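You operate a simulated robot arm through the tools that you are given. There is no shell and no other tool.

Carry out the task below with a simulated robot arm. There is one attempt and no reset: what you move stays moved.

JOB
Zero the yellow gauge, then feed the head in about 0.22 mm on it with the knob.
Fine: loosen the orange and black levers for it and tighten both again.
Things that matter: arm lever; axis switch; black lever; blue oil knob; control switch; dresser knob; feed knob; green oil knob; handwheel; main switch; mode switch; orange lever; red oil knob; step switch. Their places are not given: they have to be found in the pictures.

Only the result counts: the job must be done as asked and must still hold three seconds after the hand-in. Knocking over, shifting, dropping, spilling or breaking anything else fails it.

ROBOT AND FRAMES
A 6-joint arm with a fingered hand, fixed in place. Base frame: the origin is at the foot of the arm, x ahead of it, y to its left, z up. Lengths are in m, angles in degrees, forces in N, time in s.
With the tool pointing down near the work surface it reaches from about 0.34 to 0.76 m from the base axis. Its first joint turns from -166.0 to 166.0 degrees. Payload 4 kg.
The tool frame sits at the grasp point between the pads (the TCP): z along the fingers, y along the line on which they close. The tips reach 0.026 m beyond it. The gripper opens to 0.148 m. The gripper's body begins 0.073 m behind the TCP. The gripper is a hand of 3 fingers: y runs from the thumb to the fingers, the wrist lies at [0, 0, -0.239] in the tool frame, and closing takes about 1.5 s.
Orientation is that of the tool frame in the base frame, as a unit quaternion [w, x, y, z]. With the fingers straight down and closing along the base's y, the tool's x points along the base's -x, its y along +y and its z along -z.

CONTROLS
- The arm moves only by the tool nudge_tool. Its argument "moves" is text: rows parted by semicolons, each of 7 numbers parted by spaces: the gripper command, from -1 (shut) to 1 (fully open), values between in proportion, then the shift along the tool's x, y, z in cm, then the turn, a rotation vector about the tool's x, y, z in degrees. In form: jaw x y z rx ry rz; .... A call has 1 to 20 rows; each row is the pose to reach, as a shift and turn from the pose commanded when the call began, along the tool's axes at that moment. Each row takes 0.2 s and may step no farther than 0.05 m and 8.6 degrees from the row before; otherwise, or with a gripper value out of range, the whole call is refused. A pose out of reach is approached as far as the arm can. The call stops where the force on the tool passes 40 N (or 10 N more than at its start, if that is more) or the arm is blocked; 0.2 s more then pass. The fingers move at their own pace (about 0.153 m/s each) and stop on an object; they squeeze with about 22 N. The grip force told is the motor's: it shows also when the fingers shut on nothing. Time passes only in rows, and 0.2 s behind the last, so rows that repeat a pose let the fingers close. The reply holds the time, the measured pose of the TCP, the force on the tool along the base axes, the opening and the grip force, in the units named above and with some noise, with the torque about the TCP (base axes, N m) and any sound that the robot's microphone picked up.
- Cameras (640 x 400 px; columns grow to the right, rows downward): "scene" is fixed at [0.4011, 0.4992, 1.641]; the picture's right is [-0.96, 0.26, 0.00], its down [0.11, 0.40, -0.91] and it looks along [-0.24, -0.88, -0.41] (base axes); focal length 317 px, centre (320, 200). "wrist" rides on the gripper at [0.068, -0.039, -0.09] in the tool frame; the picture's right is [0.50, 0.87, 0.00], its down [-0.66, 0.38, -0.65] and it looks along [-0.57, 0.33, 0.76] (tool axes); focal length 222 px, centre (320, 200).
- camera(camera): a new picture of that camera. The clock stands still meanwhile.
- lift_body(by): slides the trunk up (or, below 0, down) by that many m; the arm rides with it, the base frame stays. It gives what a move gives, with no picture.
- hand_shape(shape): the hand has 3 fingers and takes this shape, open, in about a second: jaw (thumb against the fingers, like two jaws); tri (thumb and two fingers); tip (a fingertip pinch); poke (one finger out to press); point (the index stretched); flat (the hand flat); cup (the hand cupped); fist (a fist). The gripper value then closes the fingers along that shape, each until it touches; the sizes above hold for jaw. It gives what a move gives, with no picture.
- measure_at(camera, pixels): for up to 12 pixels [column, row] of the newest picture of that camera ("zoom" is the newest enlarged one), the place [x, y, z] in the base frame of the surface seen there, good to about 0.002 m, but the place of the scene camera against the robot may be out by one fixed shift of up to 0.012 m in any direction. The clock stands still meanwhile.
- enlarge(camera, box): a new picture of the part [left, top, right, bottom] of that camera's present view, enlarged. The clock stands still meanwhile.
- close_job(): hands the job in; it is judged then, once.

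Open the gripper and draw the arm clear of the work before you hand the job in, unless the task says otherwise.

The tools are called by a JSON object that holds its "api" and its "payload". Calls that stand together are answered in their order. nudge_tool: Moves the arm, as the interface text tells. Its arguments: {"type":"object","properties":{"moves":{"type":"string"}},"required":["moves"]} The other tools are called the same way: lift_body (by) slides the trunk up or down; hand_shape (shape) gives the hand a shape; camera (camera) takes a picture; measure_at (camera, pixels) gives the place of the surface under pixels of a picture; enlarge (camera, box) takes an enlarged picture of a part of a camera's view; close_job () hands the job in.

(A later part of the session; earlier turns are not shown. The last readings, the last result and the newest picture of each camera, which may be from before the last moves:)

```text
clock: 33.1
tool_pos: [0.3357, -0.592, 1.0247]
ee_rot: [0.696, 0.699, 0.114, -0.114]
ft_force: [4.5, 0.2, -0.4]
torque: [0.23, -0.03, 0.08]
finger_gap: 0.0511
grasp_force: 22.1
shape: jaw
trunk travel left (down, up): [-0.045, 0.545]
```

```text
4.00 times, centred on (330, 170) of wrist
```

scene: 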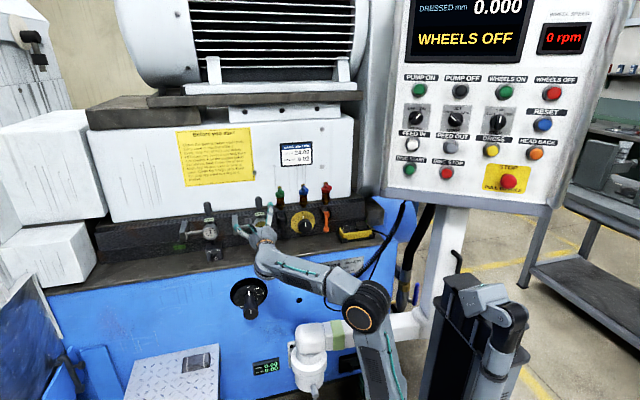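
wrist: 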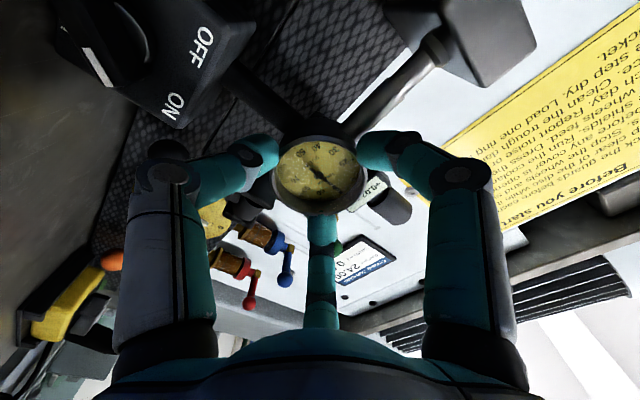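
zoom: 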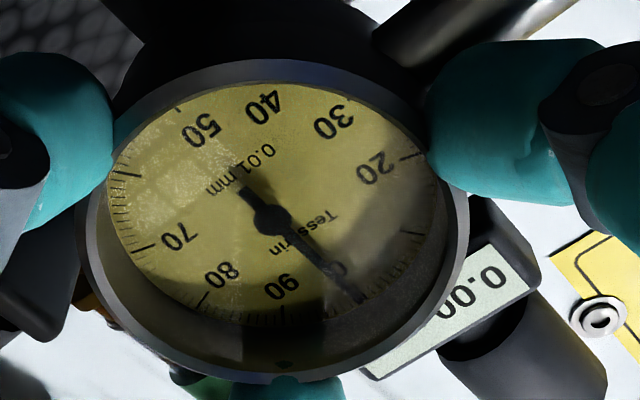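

The display reads 0.00. I let go and draw straight back.

{"api": "nudge_tool", "payload": {"moves": "-0.2 0 0 0 0 0 0; 0 0 0 0 0 0 0; 0 0 0 0 0 0 0; 0 0 0 -3 0 0 0; 0 0 0 -6 0 0 0; 0 0 0 -6.5 0 0 0; 0 0 0 -6.5 0 0 0"}}

{"api": "enlarge", "payload": {"camera": "scene", "box": [170, 190, 340, 290]}}

{"api": "camera", "payload": {"camera": "wrist"}}

```text
clock: 34.7
tool_pos: [0.3353, -0.5266, 1.0246]
ee_rot: [0.697, 0.699, 0.113, -0.114]
ft_force: [0.2, 0.3, -0.1]
torque: [0.0, 0.0, -0.02]
finger_gap: 0.0736
grasp_force: 0.1
shape: jaw
trunk travel left (down, up): [-0.045, 0.545]
```

```text
3.76 times, centred on (255, 240) of scene
```

zoom: 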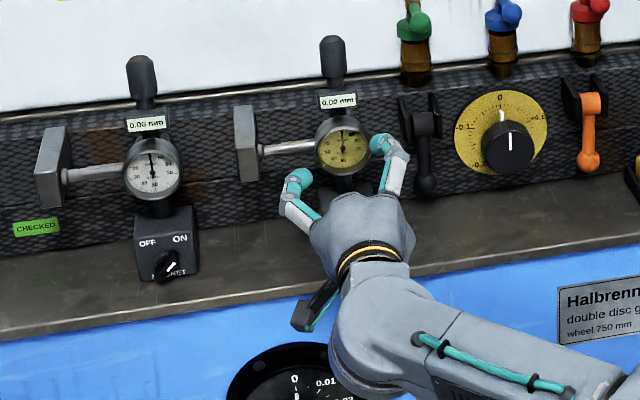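

```text
taken
```

wrist: 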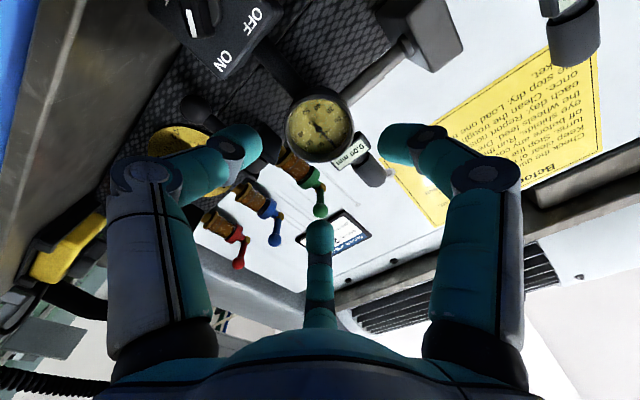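

Gauge holds 0.00. Now I prepare for the black lever: back to roll 0 in free space in front of x=0.25, then I try the "tip" pinch shape and look at it.

{"api": "nudge_tool", "payload": {"moves": "0 0 0 -1.5 0 0 8; 0 0 0 -3 0 0 16; 0 -0.8 -0.27 -3 0 0 24; 0 -1.6 -0.54 -3 0 0 32; 0 -2.4 -0.8 -3 0 0 40; 0 -3.2 -1.1 -3 0 0 48; 0 -4 -1.35 -3 0 0 56; 0 -4.8 -1.6 -3 0 0 64; 0 -5.6 -1.9 -3 0 0 72; 0 -6.4 -2.2 -3 0 0 80; 0 -7.2 -2.4 -3 0 0 88; 0 -8.05 -2.72 -3 0 0 96; 0 -8.05 -2.72 -3 0 0 104; 0 -8.05 -2.72 -3 0 0 108.7; 0 -8.05 -2.72 -3 0 0 108.7"}}

{"api": "hand_shape", "payload": {"shape": "tip"}}

{"api": "camera", "payload": {"camera": "wrist"}}

{"api": "enlarge", "payload": {"camera": "scene", "box": [200, 190, 360, 290]}}

```text
clock: 37.9
tool_pos: [0.2499, -0.4976, 1.0292]
ee_rot: [-0.497, -0.502, 0.504, -0.498]
ft_force: [0.0, 0.1, 0.1]
torque: [-0.02, 0.0, -0.01]
finger_gap: 0.0736
grasp_force: 0.1
shape: jaw
out of reach, approached as far as the arm can: row 14, 15
trunk travel left (down, up): [-0.045, 0.545]
```

```text
clock: 38.8
tool_pos: [0.2514, -0.4967, 1.0293]
ee_rot: [-0.498, -0.502, 0.502, -0.498]
ft_force: [0.2, -0.2, 0.0]
torque: [-0.02, 0.01, 0.01]
finger_gap: 0.148
grasp_force: 0.0
shape: tip
trunk travel left (down, up): [-0.045, 0.545]
```

```text
taken
```

wrist: 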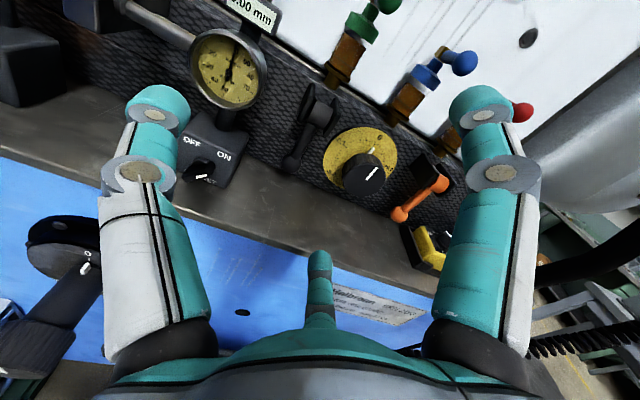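

```text
4.00 times, centred on (280, 240) of scene
```

zoom: 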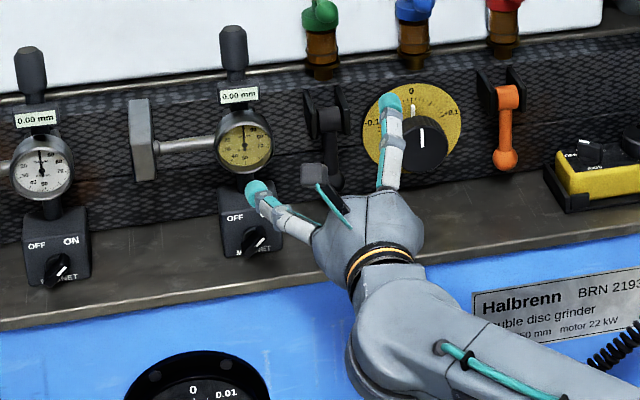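

The open "tip" shape looks like the jaw one; I close it in free air to see how the fingers meet.

{"api": "nudge_tool", "payload": {"moves": "-0.6 0 0 0 0 0 0; -0.6 0 0 0 0 0 0; -0.6 0 0 0 0 0 0; -0.6 0 0 0 0 0 0; -0.6 0 0 0 0 0 0; -0.6 0 0 0 0 0 0"}}

{"api": "camera", "payload": {"camera": "wrist"}}

{"api": "hand_shape", "payload": {"shape": "poke"}}

{"api": "camera", "payload": {"camera": "wrist"}}

{"api": "enlarge", "payload": {"camera": "scene", "box": [200, 190, 360, 290]}}

```text
clock: 40.2
tool_pos: [0.2506, -0.4963, 1.0297]
ee_rot: [0.497, 0.502, -0.502, 0.499]
ft_force: [0.3, -0.3, -0.5]
torque: [0.01, 0.0, 0.05]
finger_gap: 0.0299
grasp_force: 0.1
shape: tip
trunk travel left (down, up): [-0.045, 0.545]
```

```text
taken
```

wrist: 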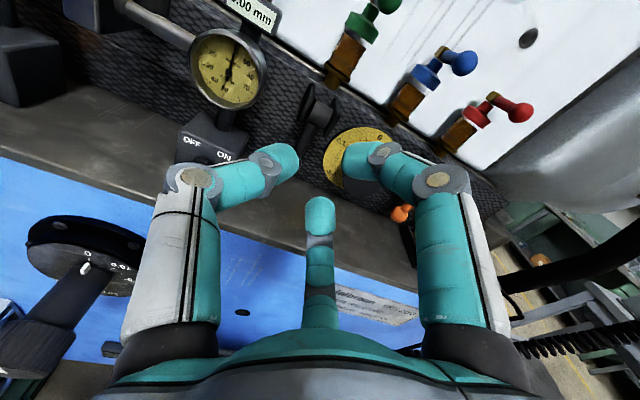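

```text
clock: 41.1
tool_pos: [0.2501, -0.4955, 1.0301]
ee_rot: [-0.498, -0.501, 0.503, -0.498]
ft_force: [-0.2, -0.6, 0.6]
torque: [0.03, -0.01, -0.02]
finger_gap: 0.0004
grasp_force: 0.1
shape: poke
trunk travel left (down, up): [-0.045, 0.545]
```

```text
taken
```

wrist: 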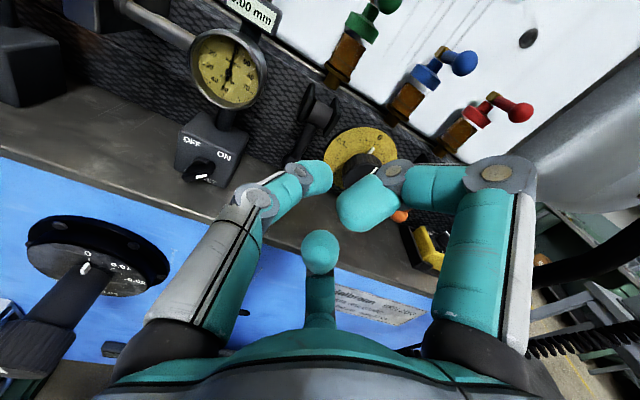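

```text
4.00 times, centred on (280, 240) of scene
```

zoom: 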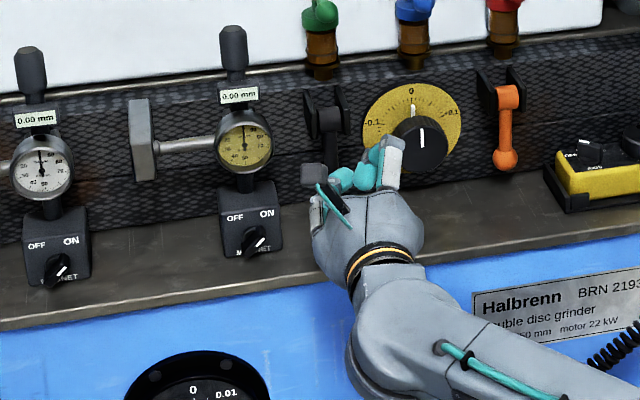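

All shapes stay three-way symmetric, so the jaw shape it is. First I measure the black lever, clevis and sill from this nearer view.

{"api": "hand_shape", "payload": {"shape": "jaw"}}

{"api": "camera", "payload": {"camera": "wrist"}}

{"api": "enlarge", "payload": {"camera": "wrist", "box": [250, 60, 410, 220]}}

```text
clock: 42.0
tool_pos: [0.2504, -0.4961, 1.0301]
ee_rot: [-0.498, -0.502, 0.503, -0.498]
ft_force: [-0.4, -0.3, -0.2]
torque: [-0.03, -0.01, -0.02]
finger_gap: 0.1479
grasp_force: 0.0
shape: jaw
trunk travel left (down, up): [-0.045, 0.545]
```

```text
taken
```

wrist: 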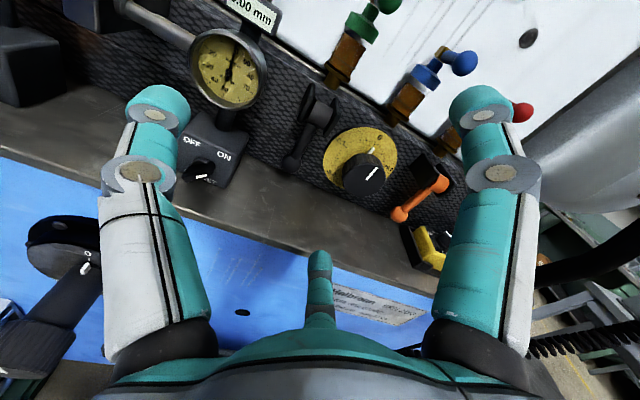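

```text
2.50 times, centred on (330, 140) of wrist
```

zoom: 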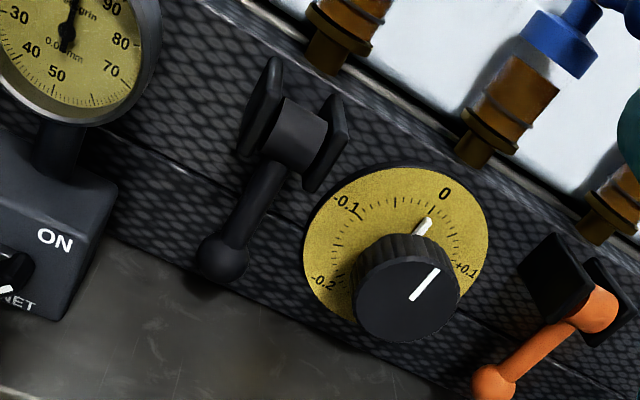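

{"api": "measure_at", "payload": {"camera": "zoom", "pixels": [[222, 258], [205, 268], [243, 262], [250, 215], [285, 125], [272, 75], [335, 105], [300, 130], [320, 180], [270, 320], [330, 245], [120, 200]]}}

{"api": "measure_at", "payload": {"camera": "zoom", "pixels": [[405, 300], [425, 285], [380, 250], [350, 205], [440, 195], [490, 380], [540, 345], [590, 305], [555, 240], [615, 290], [180, 340], [70, 230]]}}

```text
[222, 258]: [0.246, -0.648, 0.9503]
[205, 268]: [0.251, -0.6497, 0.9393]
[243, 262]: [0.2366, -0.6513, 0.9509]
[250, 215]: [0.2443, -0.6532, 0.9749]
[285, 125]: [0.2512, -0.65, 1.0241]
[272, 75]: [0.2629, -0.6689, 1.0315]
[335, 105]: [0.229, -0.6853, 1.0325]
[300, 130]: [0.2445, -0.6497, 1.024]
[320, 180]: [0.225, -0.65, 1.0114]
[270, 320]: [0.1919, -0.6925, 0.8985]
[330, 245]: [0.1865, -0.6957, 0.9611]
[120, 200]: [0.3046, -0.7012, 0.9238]
```

```text
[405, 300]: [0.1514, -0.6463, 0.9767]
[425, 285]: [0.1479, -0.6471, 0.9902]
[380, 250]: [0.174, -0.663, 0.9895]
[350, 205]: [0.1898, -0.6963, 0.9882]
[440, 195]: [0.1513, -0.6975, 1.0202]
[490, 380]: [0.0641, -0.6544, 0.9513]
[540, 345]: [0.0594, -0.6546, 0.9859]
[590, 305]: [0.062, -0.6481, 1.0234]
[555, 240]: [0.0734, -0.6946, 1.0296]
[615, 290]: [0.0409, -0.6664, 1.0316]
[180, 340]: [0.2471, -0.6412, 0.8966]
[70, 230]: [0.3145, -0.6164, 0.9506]
```

Black lever: ball centre ≈(0.246,-0.659,0.945), pivot ≈(0.248,-0.664,1.02), sill at z≈0.897. I'll take the ball with the thumb beneath, hand tilted 40° down. First the roll to -90° in free air.

{"api": "nudge_tool", "payload": {"moves": "0 0 0 0 0 0 -8; 0 0 0 0 0 0 -16; 0 0 0 0 0 0 -24; 0 0 0 0 0 0 -32; 0 0 0 0 0 0 -40; 0 0 0 0 0 0 -48; 0 0 0 0 0 0 -56; 0 0 0 0 0 0 -64; 0 0 0 0 0 0 -72; 0 0 0 0 0 0 -80; 0 0 0 0 0 0 -88; 0 0 0 0 0 0 -90; 0 0 0 0 0 0 -90"}}

{"api": "nudge_tool", "payload": {"moves": "0 0 0.6 0.4 8 0 0; 0 0 1.2 0.8 16 0 0; 0 0 1.8 1.2 24 0 0; 0 0 2.4 1.6 32 0 0; 0 0 3 2 40 0 0; 0 0 3 2 40 0 0"}}

{"api": "camera", "payload": {"camera": "wrist"}}

{"api": "camera", "payload": {"camera": "scene"}}

```text
clock: 44.8
tool_pos: [0.2507, -0.4968, 1.0302]
ee_rot: [0.707, 0.708, 0.0, 0.002]
ft_force: [0.8, -0.4, -0.9]
torque: [-0.01, 0.0, 0.01]
finger_gap: 0.0749
grasp_force: 0.1
shape: jaw
trunk travel left (down, up): [-0.045, 0.545]
```

```text
clock: 46.2
tool_pos: [0.2516, -0.5141, 1.0548]
ee_rot: [0.42, 0.907, 0.001, 0.002]
ft_force: [0.0, 0.5, 0.4]
torque: [-0.02, 0.0, -0.03]
finger_gap: 0.0744
grasp_force: 0.0
shape: jaw
out of reach, approached as far as the arm can: row 5, 6
trunk travel left (down, up): [-0.045, 0.545]
```

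```text
taken
```

wrist: 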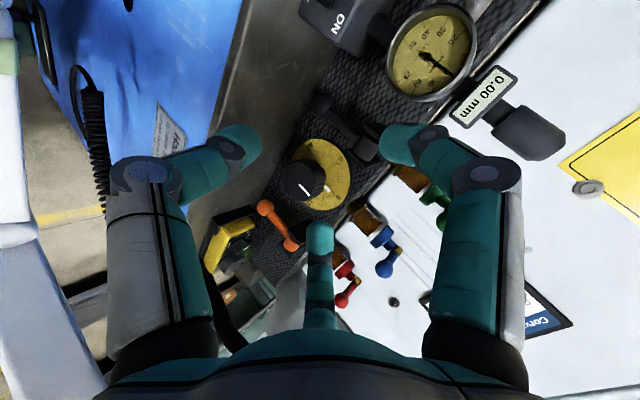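

```text
taken
```

scene: 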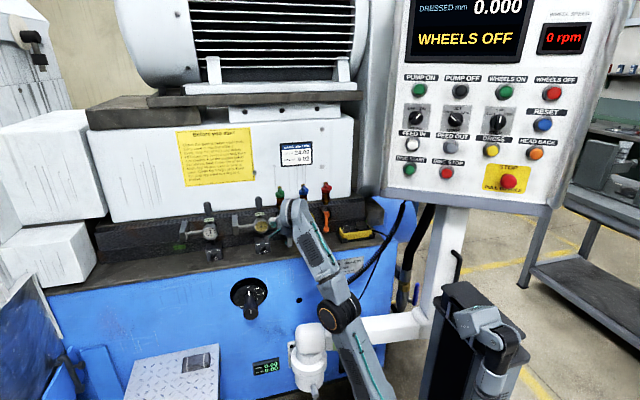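

Tilt achieved. The wrist will be high and near full reach, so I raise the trunk 0.10 m, then come down to the pre-grasp.

{"api": "lift_body", "payload": {"by": 0.1}}

{"api": "nudge_tool", "payload": {"moves": "0 -0.2 -3 2 0 0 0; 0 -0.4 -6 4 0 0 0; 0 -0.5 -8.5 5.5 0 0 0; 0 -0.5 -9 6 0 0 0; 0 -0.5 -9 6 0 0 0"}}

{"api": "camera", "payload": {"camera": "wrist"}}

```text
clock: 47.5
tool_pos: [0.25, -0.5142, 1.1548]
ee_rot: [0.422, 0.906, 0.0, 0.001]
ft_force: [-0.5, 0.3, 0.0]
torque: [-0.03, -0.01, -0.01]
finger_gap: 0.0743
grasp_force: 0.0
shape: jaw
trunk travel left (down, up): [-0.145, 0.445]
```

```text
clock: 48.7
tool_pos: [0.2468, -0.5005, 1.0483]
ee_rot: [0.422, 0.906, -0.001, 0.003]
ft_force: [-0.4, -0.1, 0.5]
torque: [0.05, 0.0, 0.01]
finger_gap: 0.0745
grasp_force: 0.1
shape: jaw
trunk travel left (down, up): [-0.145, 0.445]
```

```text
taken
```

wrist: 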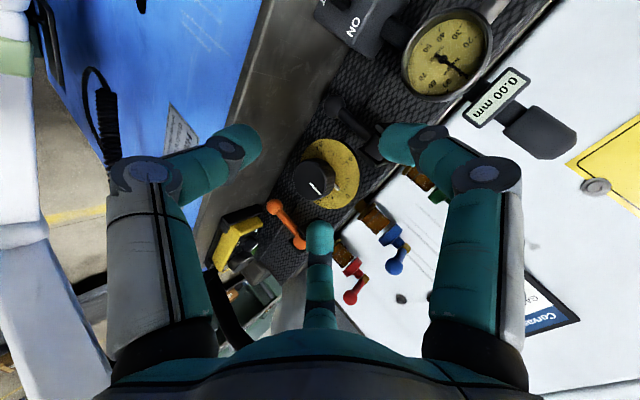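

I narrow the fingers to ~45 mm gap and approach along the tool axis, stopping 4 cm short to check.

{"api": "nudge_tool", "payload": {"moves": "-0.4 0 1.2 3 0 0 0; -0.4 0 2.44 6 0 0 0; -0.4 0 2.44 9 0 0 0; -0.4 0 2.44 11.5 0 0 0; -0.4 0 2.44 13 0 0 0; -0.4 0 2.44 13 0 0 0"}}

{"api": "camera", "payload": {"camera": "wrist"}}

{"api": "enlarge", "payload": {"camera": "scene", "box": [240, 190, 340, 260]}}

```text
clock: 50.1
tool_pos: [0.2487, -0.6168, 0.9825]
ee_rot: [0.422, 0.907, 0.0, 0.002]
ft_force: [-0.3, -0.1, 0.6]
torque: [0.02, -0.01, 0.02]
finger_gap: 0.0448
grasp_force: 0.0
shape: jaw
trunk travel left (down, up): [-0.145, 0.445]
```

```text
taken
```

wrist: 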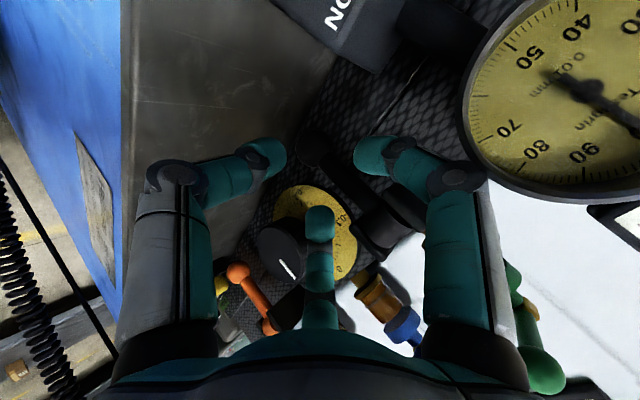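

```text
5.71 times, centred on (290, 225) of scene
```

zoom: 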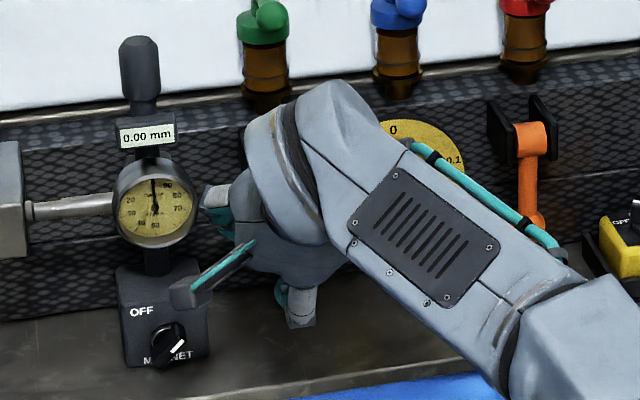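

The ball (wrist 315,150) lies between thumb and finger. I measure it from here for the last 4 cm.

{"api": "measure_at", "payload": {"camera": "wrist", "pixels": [[315, 150], [308, 145], [325, 158], [345, 180], [370, 215], [265, 155], [370, 155], [310, 90]]}}

```text
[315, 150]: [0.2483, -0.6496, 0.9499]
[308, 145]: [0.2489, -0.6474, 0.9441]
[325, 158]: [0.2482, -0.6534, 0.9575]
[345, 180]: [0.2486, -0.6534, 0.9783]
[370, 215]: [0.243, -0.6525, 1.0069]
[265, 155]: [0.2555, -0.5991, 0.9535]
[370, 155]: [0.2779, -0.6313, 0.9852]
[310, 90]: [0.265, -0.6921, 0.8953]
```

Ball is where expected. I advance the last 4 cm.

{"api": "nudge_tool", "payload": {"moves": "-0.4 -0.1 0 1.5 0 0 0; -0.4 -0.1 0 3 0 0 0; -0.4 -0.1 0 4 0 0 0; -0.4 -0.1 0 4 0 0 0"}}

{"api": "camera", "payload": {"camera": "wrist"}}

```text
clock: 51.1
tool_pos: [0.2461, -0.6484, 0.9563]
ee_rot: [0.422, 0.907, 0.0, 0.003]
ft_force: [-0.5, 0.6, -0.7]
torque: [-0.02, 0.02, 0.0]
finger_gap: 0.0448
grasp_force: 0.0
shape: jaw
trunk travel left (down, up): [-0.145, 0.445]
```

```text
taken
```

wrist: 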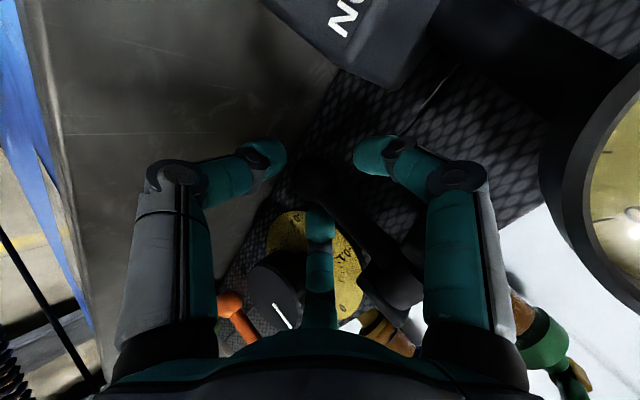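

Ball sits between all three tips with no contact force. I close on it.

{"api": "nudge_tool", "payload": {"moves": "-0.7 0 0 0 0 0 0; -0.9 0 0 0 0 0 0; -0.9 0 0 0 0 0 0; -0.9 0 0 0 0 0 0"}}

{"api": "camera", "payload": {"camera": "wrist"}}

```text
clock: 52.1
tool_pos: [0.2464, -0.6491, 0.956]
ee_rot: [0.421, 0.907, 0.0, 0.002]
ft_force: [0.3, -0.8, -2.8]
torque: [0.07, -0.01, 0.01]
finger_gap: 0.0236
grasp_force: 21.9
shape: jaw
trunk travel left (down, up): [-0.145, 0.445]
```

```text
taken
```

wrist: 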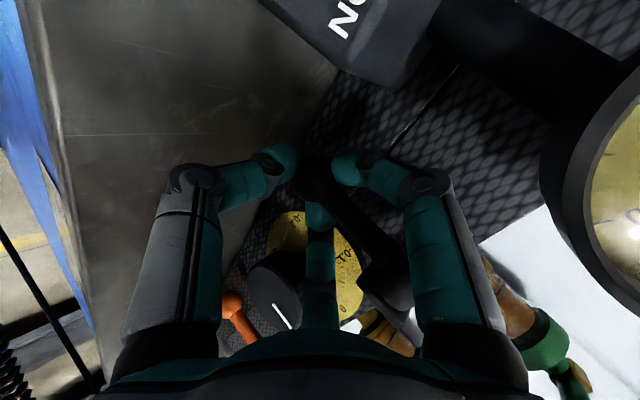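

Firm grip on the ball (gap 23.6 mm). I swing it outward and up on the arc about the pivot, first ~20°.

{"api": "nudge_tool", "payload": {"moves": "-0.9 0 -0.36 -0.55 0 0 0; -0.9 0 -0.7 -1.11 0 0 0; -0.9 0 -0.95 -1.7 0 0 0; -0.9 0 -1.18 -2.33 0 0 0; -0.9 0 -1.18 -2.33 0 0 0"}}

{"api": "camera", "payload": {"camera": "wrist"}}

```text
clock: 53.3
tool_pos: [0.2472, -0.6239, 0.9624]
ee_rot: [0.42, 0.908, 0.0, 0.002]
ft_force: [0.8, 0.3, -12.6]
torque: [0.47, -0.05, -0.01]
finger_gap: 0.0231
grasp_force: 22.3
shape: jaw
trunk travel left (down, up): [-0.145, 0.445]
```

```text
taken
```

wrist: 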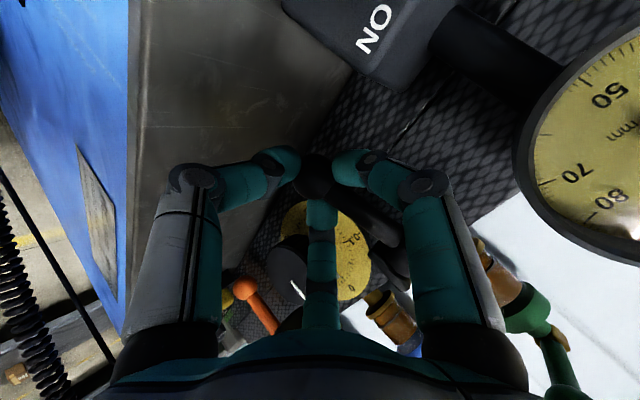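

The lever follows. I carry on along the arc to about 55°.

{"api": "nudge_tool", "payload": {"moves": "-0.9 0 -0.18 -0.64 0 0 0; -0.9 0 -0.28 -1.28 0 0 0; -0.9 0 -0.34 -1.95 0 0 0; -0.9 0 -0.32 -2.58 0 0 0; -0.9 0 -0.22 -3.49 0 0 0; -0.9 0 0.03 -4.51 0 0 0; -0.9 0 0.03 -4.51 0 0 0"}}

{"api": "camera", "payload": {"camera": "wrist"}}

{"api": "enlarge", "payload": {"camera": "scene", "box": [220, 180, 340, 260]}}

```text
clock: 54.9
tool_pos: [0.2452, -0.587, 0.9925]
ee_rot: [0.422, 0.907, 0.001, 0.001]
ft_force: [1.0, -0.4, 0.7]
torque: [-0.04, -0.02, 0.0]
finger_gap: 0.0187
grasp_force: 22.2
shape: jaw
trunk travel left (down, up): [-0.145, 0.445]
```

```text
taken
```

wrist: 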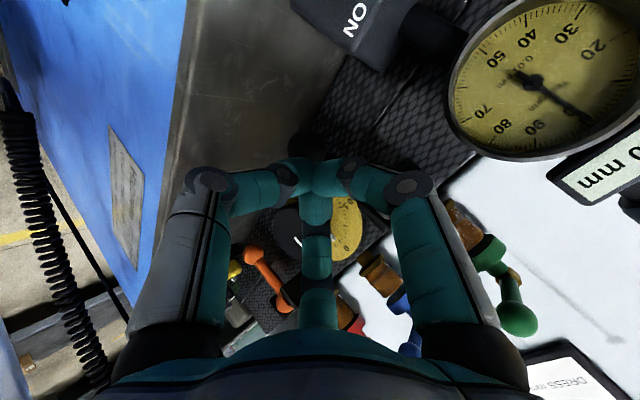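

```text
5.00 times, centred on (280, 220) of scene
```

zoom: 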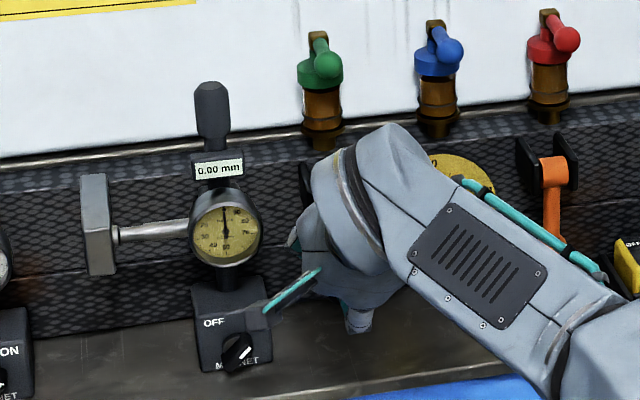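

The fingers slipped off the ball (gap 18.7 mm). I open, back off a bit and look where the lever stayed.

{"api": "nudge_tool", "payload": {"moves": "-0.6 0 0 -1.5 0 0 0; -0.4 0 0 -3.5 0 0 0; -0.4 0 0 -3.5 0 0 0"}}

{"api": "camera", "payload": {"camera": "wrist"}}

{"api": "enlarge", "payload": {"camera": "wrist", "box": [260, 80, 420, 240]}}

```text
clock: 55.7
tool_pos: [0.2459, -0.561, 1.0143]
ee_rot: [0.422, 0.907, 0.0, 0.002]
ft_force: [-0.3, 0.7, -0.1]
torque: [0.0, -0.03, 0.0]
finger_gap: 0.0445
grasp_force: 0.0
shape: jaw
trunk travel left (down, up): [-0.145, 0.445]
```

```text
taken
```

wrist: 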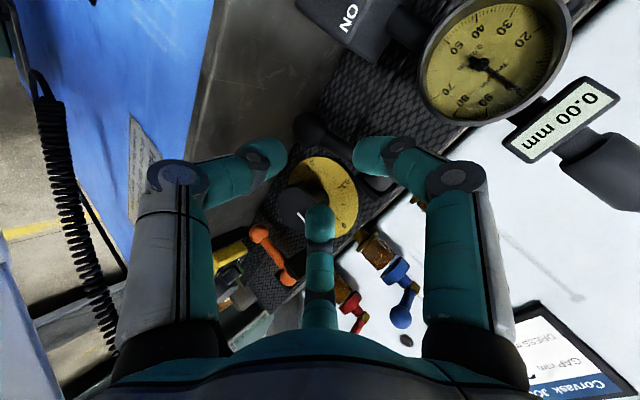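

```text
2.50 times, centred on (340, 160) of wrist
```

zoom: 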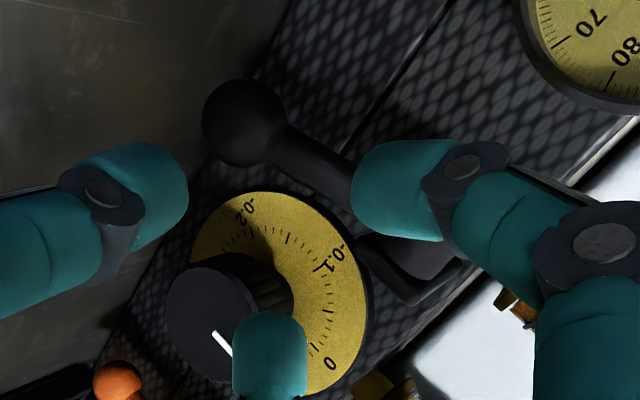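

{"api": "measure_at", "payload": {"camera": "zoom", "pixels": [[243, 122], [225, 110], [260, 140], [310, 160], [400, 250], [420, 270], [440, 295], [215, 130]]}}

```text
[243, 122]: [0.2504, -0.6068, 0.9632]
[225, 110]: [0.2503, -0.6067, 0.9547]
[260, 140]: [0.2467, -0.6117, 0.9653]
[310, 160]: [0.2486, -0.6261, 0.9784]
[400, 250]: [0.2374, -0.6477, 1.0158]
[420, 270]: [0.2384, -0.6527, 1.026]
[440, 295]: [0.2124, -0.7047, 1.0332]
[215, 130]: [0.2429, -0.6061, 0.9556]
```

The lever stayed at about 37° (ball centre ≈(0.246,-0.617,0.9575)). I regrip it, deeper this time.

{"api": "nudge_tool", "payload": {"moves": "-0.4 0 -0.75 1.5 0 0 0; -0.4 0 -0.75 3.5 0 0 0; -0.4 0 -0.75 5.5 0 0 0; -0.4 0 -0.75 7.3 0 0 0; -0.4 0 -0.75 7.3 0 0 0; -0.9 0 -0.75 7.3 0 0 0; -0.9 0 -0.75 7.3 0 0 0; -0.9 0 -0.75 7.3 0 0 0; -0.9 0 -0.75 7.3 0 0 0"}}

{"api": "camera", "payload": {"camera": "wrist"}}

```text
clock: 57.7
tool_pos: [0.2461, -0.6127, 0.9613]
ee_rot: [0.421, 0.907, 0.0, 0.002]
ft_force: [-0.8, 2.7, -4.7]
torque: [0.1, 0.03, -0.02]
finger_gap: 0.0161
grasp_force: 22.0
shape: jaw
trunk travel left (down, up): [-0.145, 0.445]
```

```text
taken
```

wrist: 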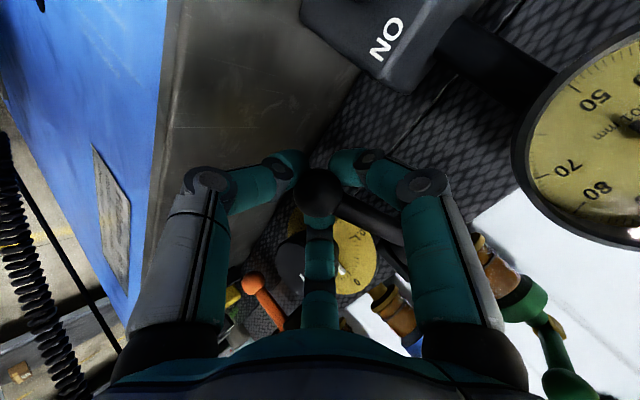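

Now the tips close behind the ball, caging it. I continue along the arc to ~65°.

{"api": "nudge_tool", "payload": {"moves": "-0.9 0 0 -0.6 0 0 0; -0.9 0 0.05 -1.2 0 0 0; -0.9 0 0.11 -1.76 0 0 0; -0.9 0 0.28 -2.4 0 0 0; -0.9 0 0.5 -3.05 0 0 0; -0.9 0 0.72 -3.7 0 0 0; -0.9 0 0.72 -3.7 0 0 0"}}

{"api": "camera", "payload": {"camera": "wrist"}}

```text
clock: 59.3
tool_pos: [0.2448, -0.5906, 0.9904]
ee_rot: [0.42, 0.908, 0.0, 0.002]
ft_force: [-0.9, -11.2, -9.1]
torque: [0.1, -0.02, 0.04]
finger_gap: 0.0126
grasp_force: 22.1
shape: jaw
trunk travel left (down, up): [-0.145, 0.445]
```

```text
taken
```

wrist: 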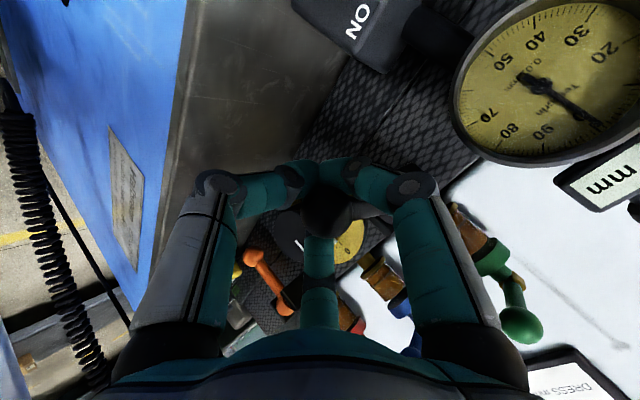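

Still caged (ball at wrist ~330,205). Continue toward ~85°.

{"api": "nudge_tool", "payload": {"moves": "-0.9 0 0.3 -0.5 0 0 0; -0.9 0 0.65 -1.1 0 0 0; -0.9 0 1.1 -1.73 0 0 0; -0.9 0 1.55 -2.2 0 0 0; -0.9 0 1.55 -2.2 0 0 0"}}

{"api": "camera", "payload": {"camera": "wrist"}}

{"api": "enlarge", "payload": {"camera": "scene", "box": [220, 180, 340, 260]}}

```text
clock: 59.9
tool_pos: [0.2458, -0.5887, 0.9909]
ee_rot: [0.413, 0.911, 0.0, -0.001]
ft_force: [0.2, -21.1, -18.7]
torque: [0.13, -0.02, 0.03]
finger_gap: 0.011
grasp_force: 22.2
shape: jaw
trunk travel left (down, up): [-0.145, 0.445]
stopped in row 2: the force on the tool passed its limit at 44 N (the readings are from after the stop); the commanded pose is now the measured one
```

```text
taken
```

wrist: 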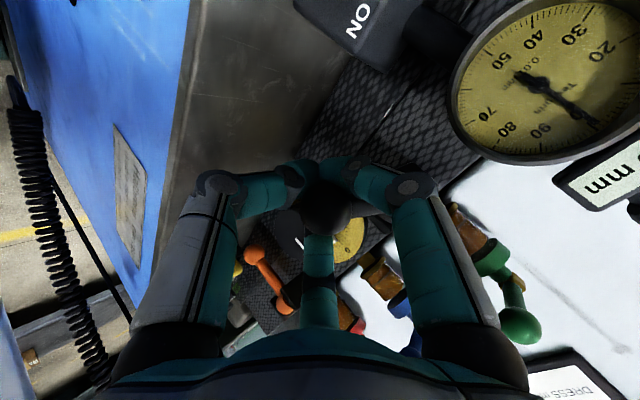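

```text
5.00 times, centred on (280, 220) of scene
```

zoom: 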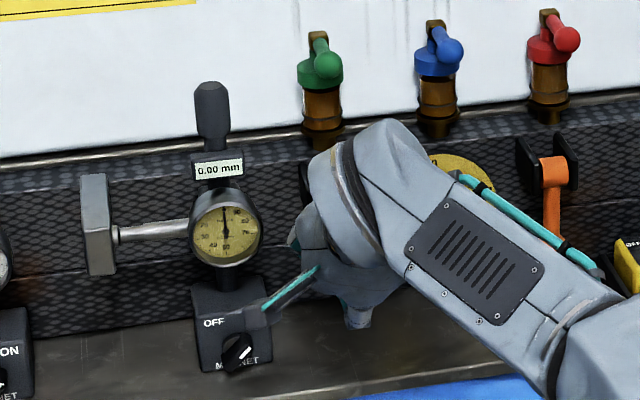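

Strong tangential resistance — probably the lever's end stop. I ease off, measure the ball, then open.

{"api": "measure_at", "payload": {"camera": "wrist", "pixels": [[328, 208], [320, 215], [335, 200], [345, 210]]}}

{"api": "nudge_tool", "payload": {"moves": "-0.9 0 -0.3 0.5 0 0 0; -0.5 0 -0.3 0.5 0 0 0; -0.2 0 -0.3 0.5 0 0 0; -0.1 0 -0.3 -1.5 0 0 0; -0.1 0 -0.3 -4 0 0 0; -0.1 0 -0.3 -6 0 0 0; -0.1 0 -0.3 -6 0 0 0"}}

{"api": "camera", "payload": {"camera": "wrist"}}

{"api": "enlarge", "payload": {"camera": "wrist", "box": [260, 80, 420, 240]}}

```text
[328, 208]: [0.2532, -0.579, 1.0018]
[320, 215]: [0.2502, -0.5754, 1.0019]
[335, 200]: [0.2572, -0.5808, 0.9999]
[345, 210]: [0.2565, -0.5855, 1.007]
```

```text
clock: 61.5
tool_pos: [0.2454, -0.5387, 1.0331]
ee_rot: [0.417, 0.909, -0.001, 0.001]
ft_force: [-0.4, -0.6, -0.6]
torque: [-0.02, 0.01, 0.04]
finger_gap: 0.0662
grasp_force: 0.0
shape: jaw
trunk travel left (down, up): [-0.145, 0.445]
```

```text
taken
```

wrist: 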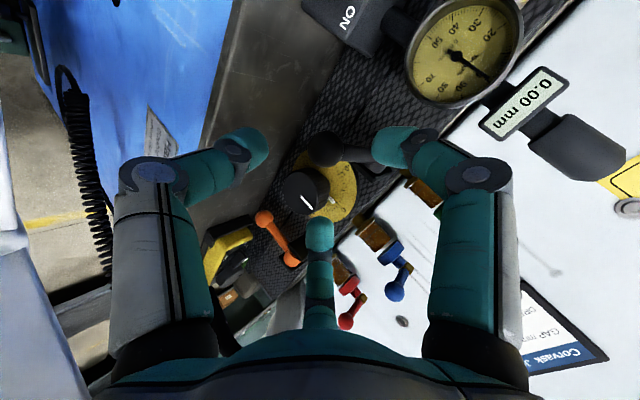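

```text
2.50 times, centred on (340, 160) of wrist
```

zoom: 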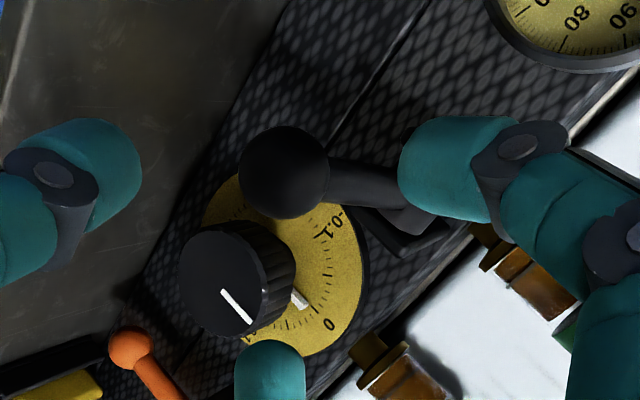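

The lever stays up. I measure its ball now.

{"api": "measure_at", "payload": {"camera": "zoom", "pixels": [[285, 170], [270, 185], [300, 160], [360, 185], [400, 215], [425, 240], [245, 280], [320, 260]]}}

```text
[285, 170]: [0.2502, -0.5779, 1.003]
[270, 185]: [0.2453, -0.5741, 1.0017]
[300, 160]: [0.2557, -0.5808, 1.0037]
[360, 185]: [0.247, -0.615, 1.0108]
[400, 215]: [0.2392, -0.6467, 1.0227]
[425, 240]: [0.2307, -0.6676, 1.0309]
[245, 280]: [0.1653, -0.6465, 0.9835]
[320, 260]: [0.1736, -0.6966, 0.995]
```

Black lever rests at ~73° (ball ≈(0.246,-0.588,0.997)); gauge still 0.00. Now I back off and move over in front of the orange lever.

{"api": "nudge_tool", "payload": {"moves": "-0.4 0 -0.5 -2.2 0 0 0; -0.4 0 -1 -4.35 0 0 0; -0.4 -3 -1 -4.35 0 0 0; -0.4 -6 -1 -4.35 0 0 0; -0.4 -9 -1 -4.35 0 0 0; -0.4 -12 -1 -4.35 0 0 0; -0.4 -15 -1 -4.35 0 0 0; -0.4 -18.3 -1 -4.35 0 0 0; -0.4 -18.3 -1 -4.35 0 0 0"}}

{"api": "camera", "payload": {"camera": "wrist"}}

{"api": "camera", "payload": {"camera": "scene"}}

```text
clock: 63.5
tool_pos: [0.0629, -0.4975, 1.0524]
ee_rot: [0.417, 0.909, -0.001, 0.001]
ft_force: [0.1, -0.6, -0.2]
torque: [-0.03, -0.05, 0.0]
finger_gap: 0.0448
grasp_force: 0.1
shape: jaw
trunk travel left (down, up): [-0.145, 0.445]
```

```text
taken
```

wrist: 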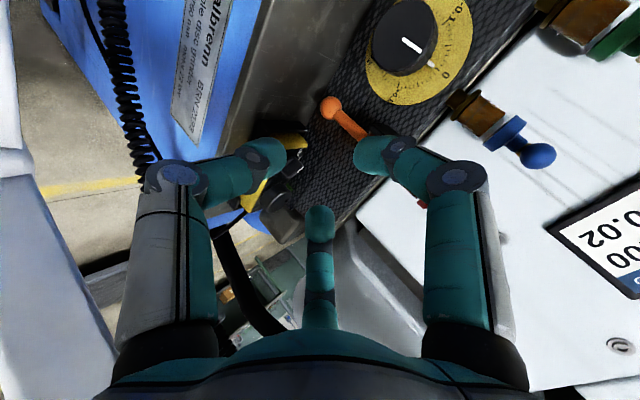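

```text
taken
```

scene: 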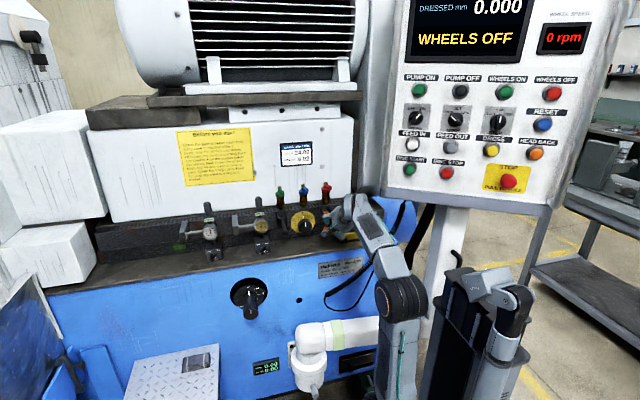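

I measure the orange ball (330,108), its rod, and the yellow box's near edges.

{"api": "enlarge", "payload": {"camera": "wrist", "box": [230, 70, 390, 230]}}

{"api": "measure_at", "payload": {"camera": "wrist", "pixels": [[330, 108], [325, 102], [345, 122], [368, 140], [300, 142], [290, 138], [285, 160], [300, 155], [265, 190], [270, 215], [292, 228], [310, 135]]}}

```text
2.50 times, centred on (310, 150) of wrist
```

zoom: 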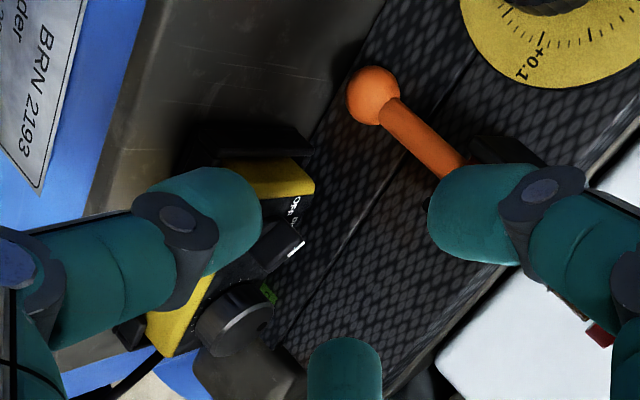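

```text
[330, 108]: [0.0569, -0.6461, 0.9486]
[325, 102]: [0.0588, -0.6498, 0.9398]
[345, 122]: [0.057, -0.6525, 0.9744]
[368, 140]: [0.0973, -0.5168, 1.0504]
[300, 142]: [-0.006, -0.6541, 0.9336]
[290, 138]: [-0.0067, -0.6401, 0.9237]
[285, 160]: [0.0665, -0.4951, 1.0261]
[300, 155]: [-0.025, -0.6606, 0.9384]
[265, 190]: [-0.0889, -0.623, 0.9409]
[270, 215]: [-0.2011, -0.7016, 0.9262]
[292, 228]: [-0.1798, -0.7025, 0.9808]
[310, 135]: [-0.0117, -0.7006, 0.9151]
```

Orange ball centre ≈(0.057,-0.658,0.943); the yellow box starts at x≈0 and z≤0.94, clear of the finger path. I approach, stopping 4 cm short.

{"api": "nudge_tool", "payload": {"moves": "-0.42 -0.5 1.2 3 0 0 0; -0.42 -0.5 2.4 6 0 0 0; -0.42 -0.5 2.4 9 0 0 0; -0.42 -0.5 2.4 12 0 0 0; -0.42 -0.5 2.4 14.2 0 0 0; -0.42 -0.5 2.4 14.2 0 0 0"}}

{"api": "camera", "payload": {"camera": "wrist"}}

{"api": "enlarge", "payload": {"camera": "scene", "box": [270, 180, 400, 270]}}

```text
clock: 64.9
tool_pos: [0.0578, -0.6232, 0.9792]
ee_rot: [0.417, 0.909, -0.001, 0.001]
ft_force: [-0.7, -0.4, 0.4]
torque: [-0.04, -0.02, -0.03]
finger_gap: 0.0434
grasp_force: 0.1
shape: jaw
trunk travel left (down, up): [-0.145, 0.445]
```

```text
taken
```

wrist: 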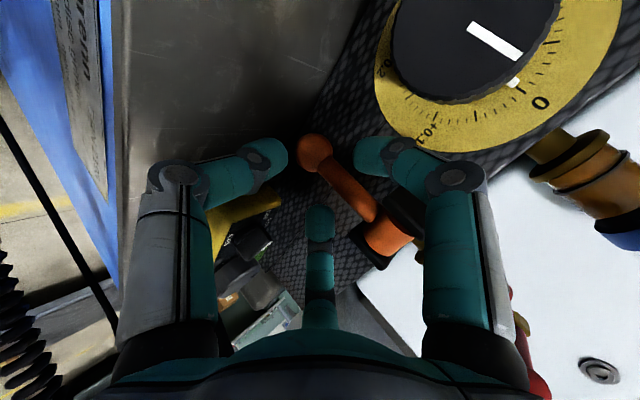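

```text
4.44 times, centred on (335, 225) of scene
```

zoom: 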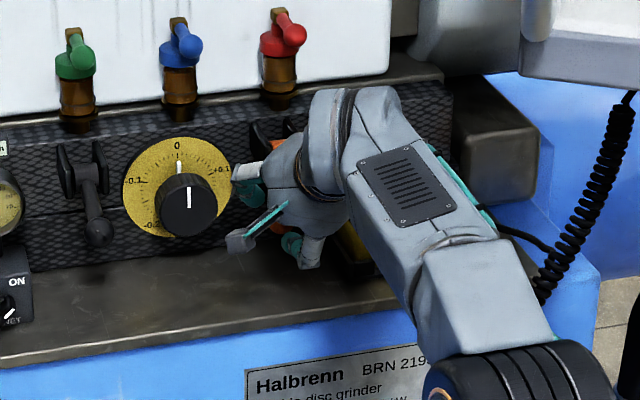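

Ball visible at (314,152) between the tips; measuring it, then the last 4 cm.

{"api": "measure_at", "payload": {"camera": "wrist", "pixels": [[314, 152], [305, 145], [330, 165], [350, 190], [380, 235]]}}

```text
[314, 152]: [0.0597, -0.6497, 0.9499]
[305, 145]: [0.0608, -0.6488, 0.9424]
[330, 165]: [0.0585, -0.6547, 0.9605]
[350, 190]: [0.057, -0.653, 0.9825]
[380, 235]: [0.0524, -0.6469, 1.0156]
```

Aligned. Advance 3.9 cm and close.

{"api": "nudge_tool", "payload": {"moves": "-0.42 0 -0.1 1.5 0 0 0; -0.42 0 -0.2 3 0 0 0; -0.42 0 -0.25 3.88 0 0 0; -0.42 0 -0.25 3.88 0 0 0"}}

{"api": "nudge_tool", "payload": {"moves": "-0.7 0 0 0 0 0 0; -0.9 0 0 0 0 0 0; -0.9 0 0 0 0 0 0; -0.9 0 0 0 0 0 0"}}

{"api": "camera", "payload": {"camera": "wrist"}}

```text
clock: 65.9
tool_pos: [0.0573, -0.6499, 0.9522]
ee_rot: [0.418, 0.908, 0.0, 0.001]
ft_force: [0.3, 0.4, -0.2]
torque: [-0.01, 0.0, -0.03]
finger_gap: 0.0431
grasp_force: 0.1
shape: jaw
trunk travel left (down, up): [-0.145, 0.445]
```

```text
clock: 66.9
tool_pos: [0.0581, -0.6505, 0.9511]
ee_rot: [0.417, 0.909, 0.0, 0.001]
ft_force: [0.8, -1.4, -4.0]
torque: [0.07, -0.02, 0.01]
finger_gap: 0.0209
grasp_force: 21.8
shape: jaw
trunk travel left (down, up): [-0.145, 0.445]
```

```text
taken
```

wrist: 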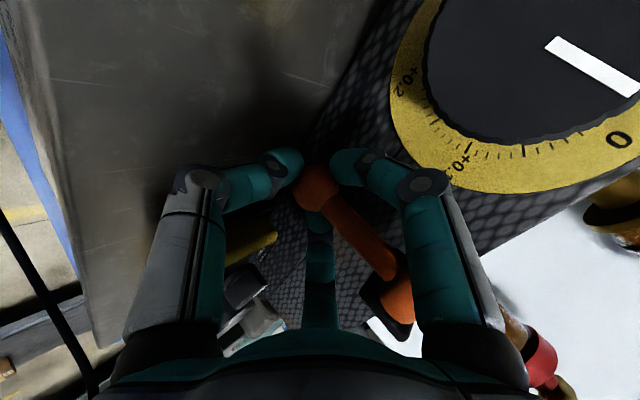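

Good grip (gap 20.9 mm, past the equator). I swing the orange lever along the same arc to ~34°.

{"api": "nudge_tool", "payload": {"moves": "-0.9 0 -0.36 -0.57 0 0 0; -0.9 0 -0.71 -1.15 0 0 0; -0.9 0 -0.98 -1.78 0 0 0; -0.9 0 -1.21 -2.42 0 0 0; -0.9 0 -1.36 -3.08 0 0 0; -0.9 0 -1.49 -3.74 0 0 0; -0.9 0 -1.49 -3.74 0 0 0"}}

{"api": "camera", "payload": {"camera": "wrist"}}

```text
clock: 68.5
tool_pos: [0.0585, -0.6114, 0.9639]
ee_rot: [0.416, 0.909, 0.0, 0.0]
ft_force: [0.1, 5.5, -20.8]
torque: [0.75, -0.05, 0.0]
finger_gap: 0.0209
grasp_force: 22.0
shape: jaw
trunk travel left (down, up): [-0.145, 0.445]
```

```text
taken
```

wrist: 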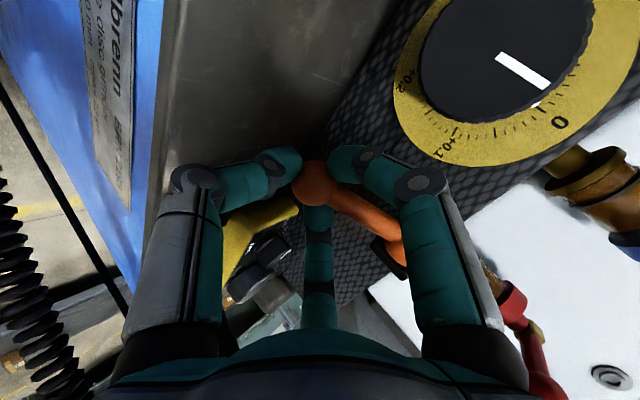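

The lever follows but I press it slightly toward its pivot (−21 N in z); I add 3 mm outward and continue to ~64–70°.

{"api": "nudge_tool", "payload": {"moves": "-0.9 0 -0.22 -0.7 0 0 0; -0.9 0 -0.34 -1.38 0 0 0; -0.9 0 -0.26 -2.1 0 0 0; -0.9 0 -0.13 -2.77 0 0 0; -0.9 0 0.08 -3.45 0 0 0; -0.9 0 0.31 -4.13 0 0 0; -0.9 0 0.6 -4.65 0 0 0; -0.9 0 0.83 -5.13 0 0 0; -0.9 0 0.83 -5.13 0 0 0"}}

{"api": "camera", "payload": {"camera": "wrist"}}

```text
clock: 70.5
tool_pos: [0.0582, -0.5781, 1.0057]
ee_rot: [0.418, 0.909, 0.0, 0.0]
ft_force: [-0.7, -0.7, 0.2]
torque: [-0.01, 0.02, 0.0]
finger_gap: 0.0162
grasp_force: 21.9
shape: jaw
trunk travel left (down, up): [-0.145, 0.445]
```

```text
taken
```

wrist: 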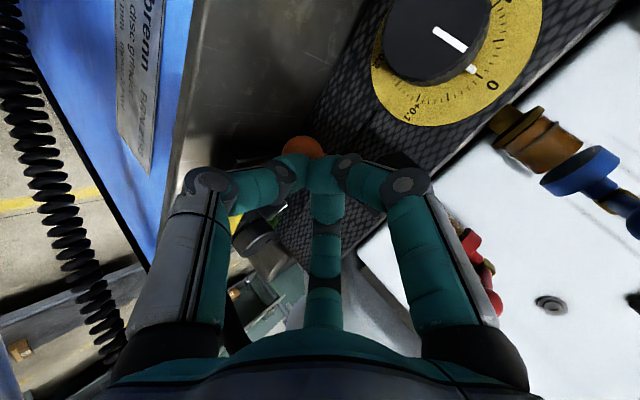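

Slipped off again, ball is just beyond the tips. I open, back off and locate it.

{"api": "nudge_tool", "payload": {"moves": "-0.6 0 0 -1.5 0 0 0; -0.3 0 0 -3.5 0 0 0; -0.3 0 0 -3.5 0 0 0"}}

{"api": "camera", "payload": {"camera": "wrist"}}

{"api": "enlarge", "payload": {"camera": "wrist", "box": [240, 80, 400, 240]}}

{"api": "measure_at", "payload": {"camera": "wrist", "pixels": [[309, 130], [316, 136], [300, 128], [330, 145]]}}

```text
clock: 71.3
tool_pos: [0.0589, -0.552, 1.027]
ee_rot: [0.417, 0.909, 0.0, 0.001]
ft_force: [0.3, -0.1, 0.4]
torque: [0.01, 0.03, -0.01]
finger_gap: 0.0516
grasp_force: 0.0
shape: jaw
trunk travel left (down, up): [-0.145, 0.445]
```

```text
taken
```

wrist: 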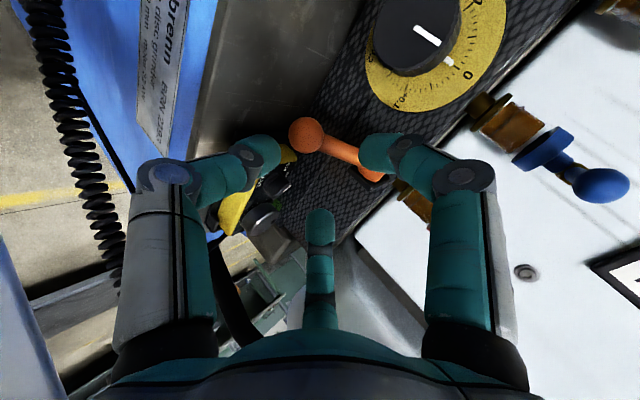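

```text
2.50 times, centred on (320, 160) of wrist
```

zoom: 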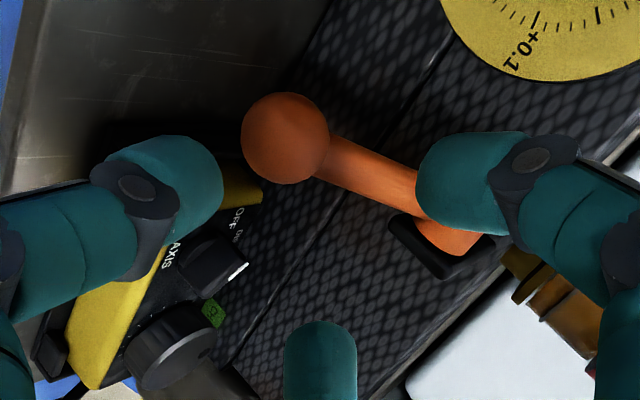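

```text
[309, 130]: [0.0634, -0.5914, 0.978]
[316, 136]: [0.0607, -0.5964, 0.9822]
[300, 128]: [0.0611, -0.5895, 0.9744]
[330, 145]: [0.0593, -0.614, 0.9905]
```

Orange ball now at ≈(0.058,-0.6005,0.971), i.e. ~52°. Regrip deeper.

{"api": "nudge_tool", "payload": {"moves": "-0.3 0 -1.08 1.5 0 0 0; -0.3 0 -1.08 3.5 0 0 0; -0.3 0 -1.08 5.5 0 0 0; -0.3 0 -1.08 7 0 0 0; -0.3 0 -1.08 7 0 0 0; -0.9 0 -1.08 7 0 0 0; -0.9 0 -1.08 7 0 0 0; -0.9 0 -1.08 7 0 0 0; -0.9 0 -1.08 7 0 0 0"}}

{"api": "camera", "payload": {"camera": "wrist"}}

```text
clock: 73.3
tool_pos: [0.0572, -0.5975, 0.9743]
ee_rot: [0.417, 0.909, -0.002, 0.001]
ft_force: [-2.1, -1.4, 0.0]
torque: [-0.01, 0.04, 0.01]
finger_gap: 0.0073
grasp_force: 22.1
shape: jaw
trunk travel left (down, up): [-0.145, 0.445]
```

```text
taken
```

wrist: 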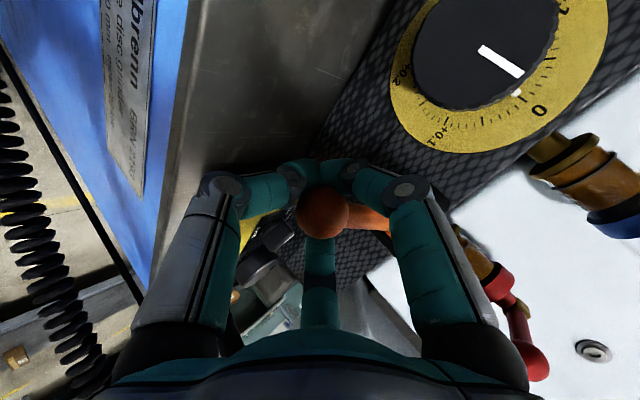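

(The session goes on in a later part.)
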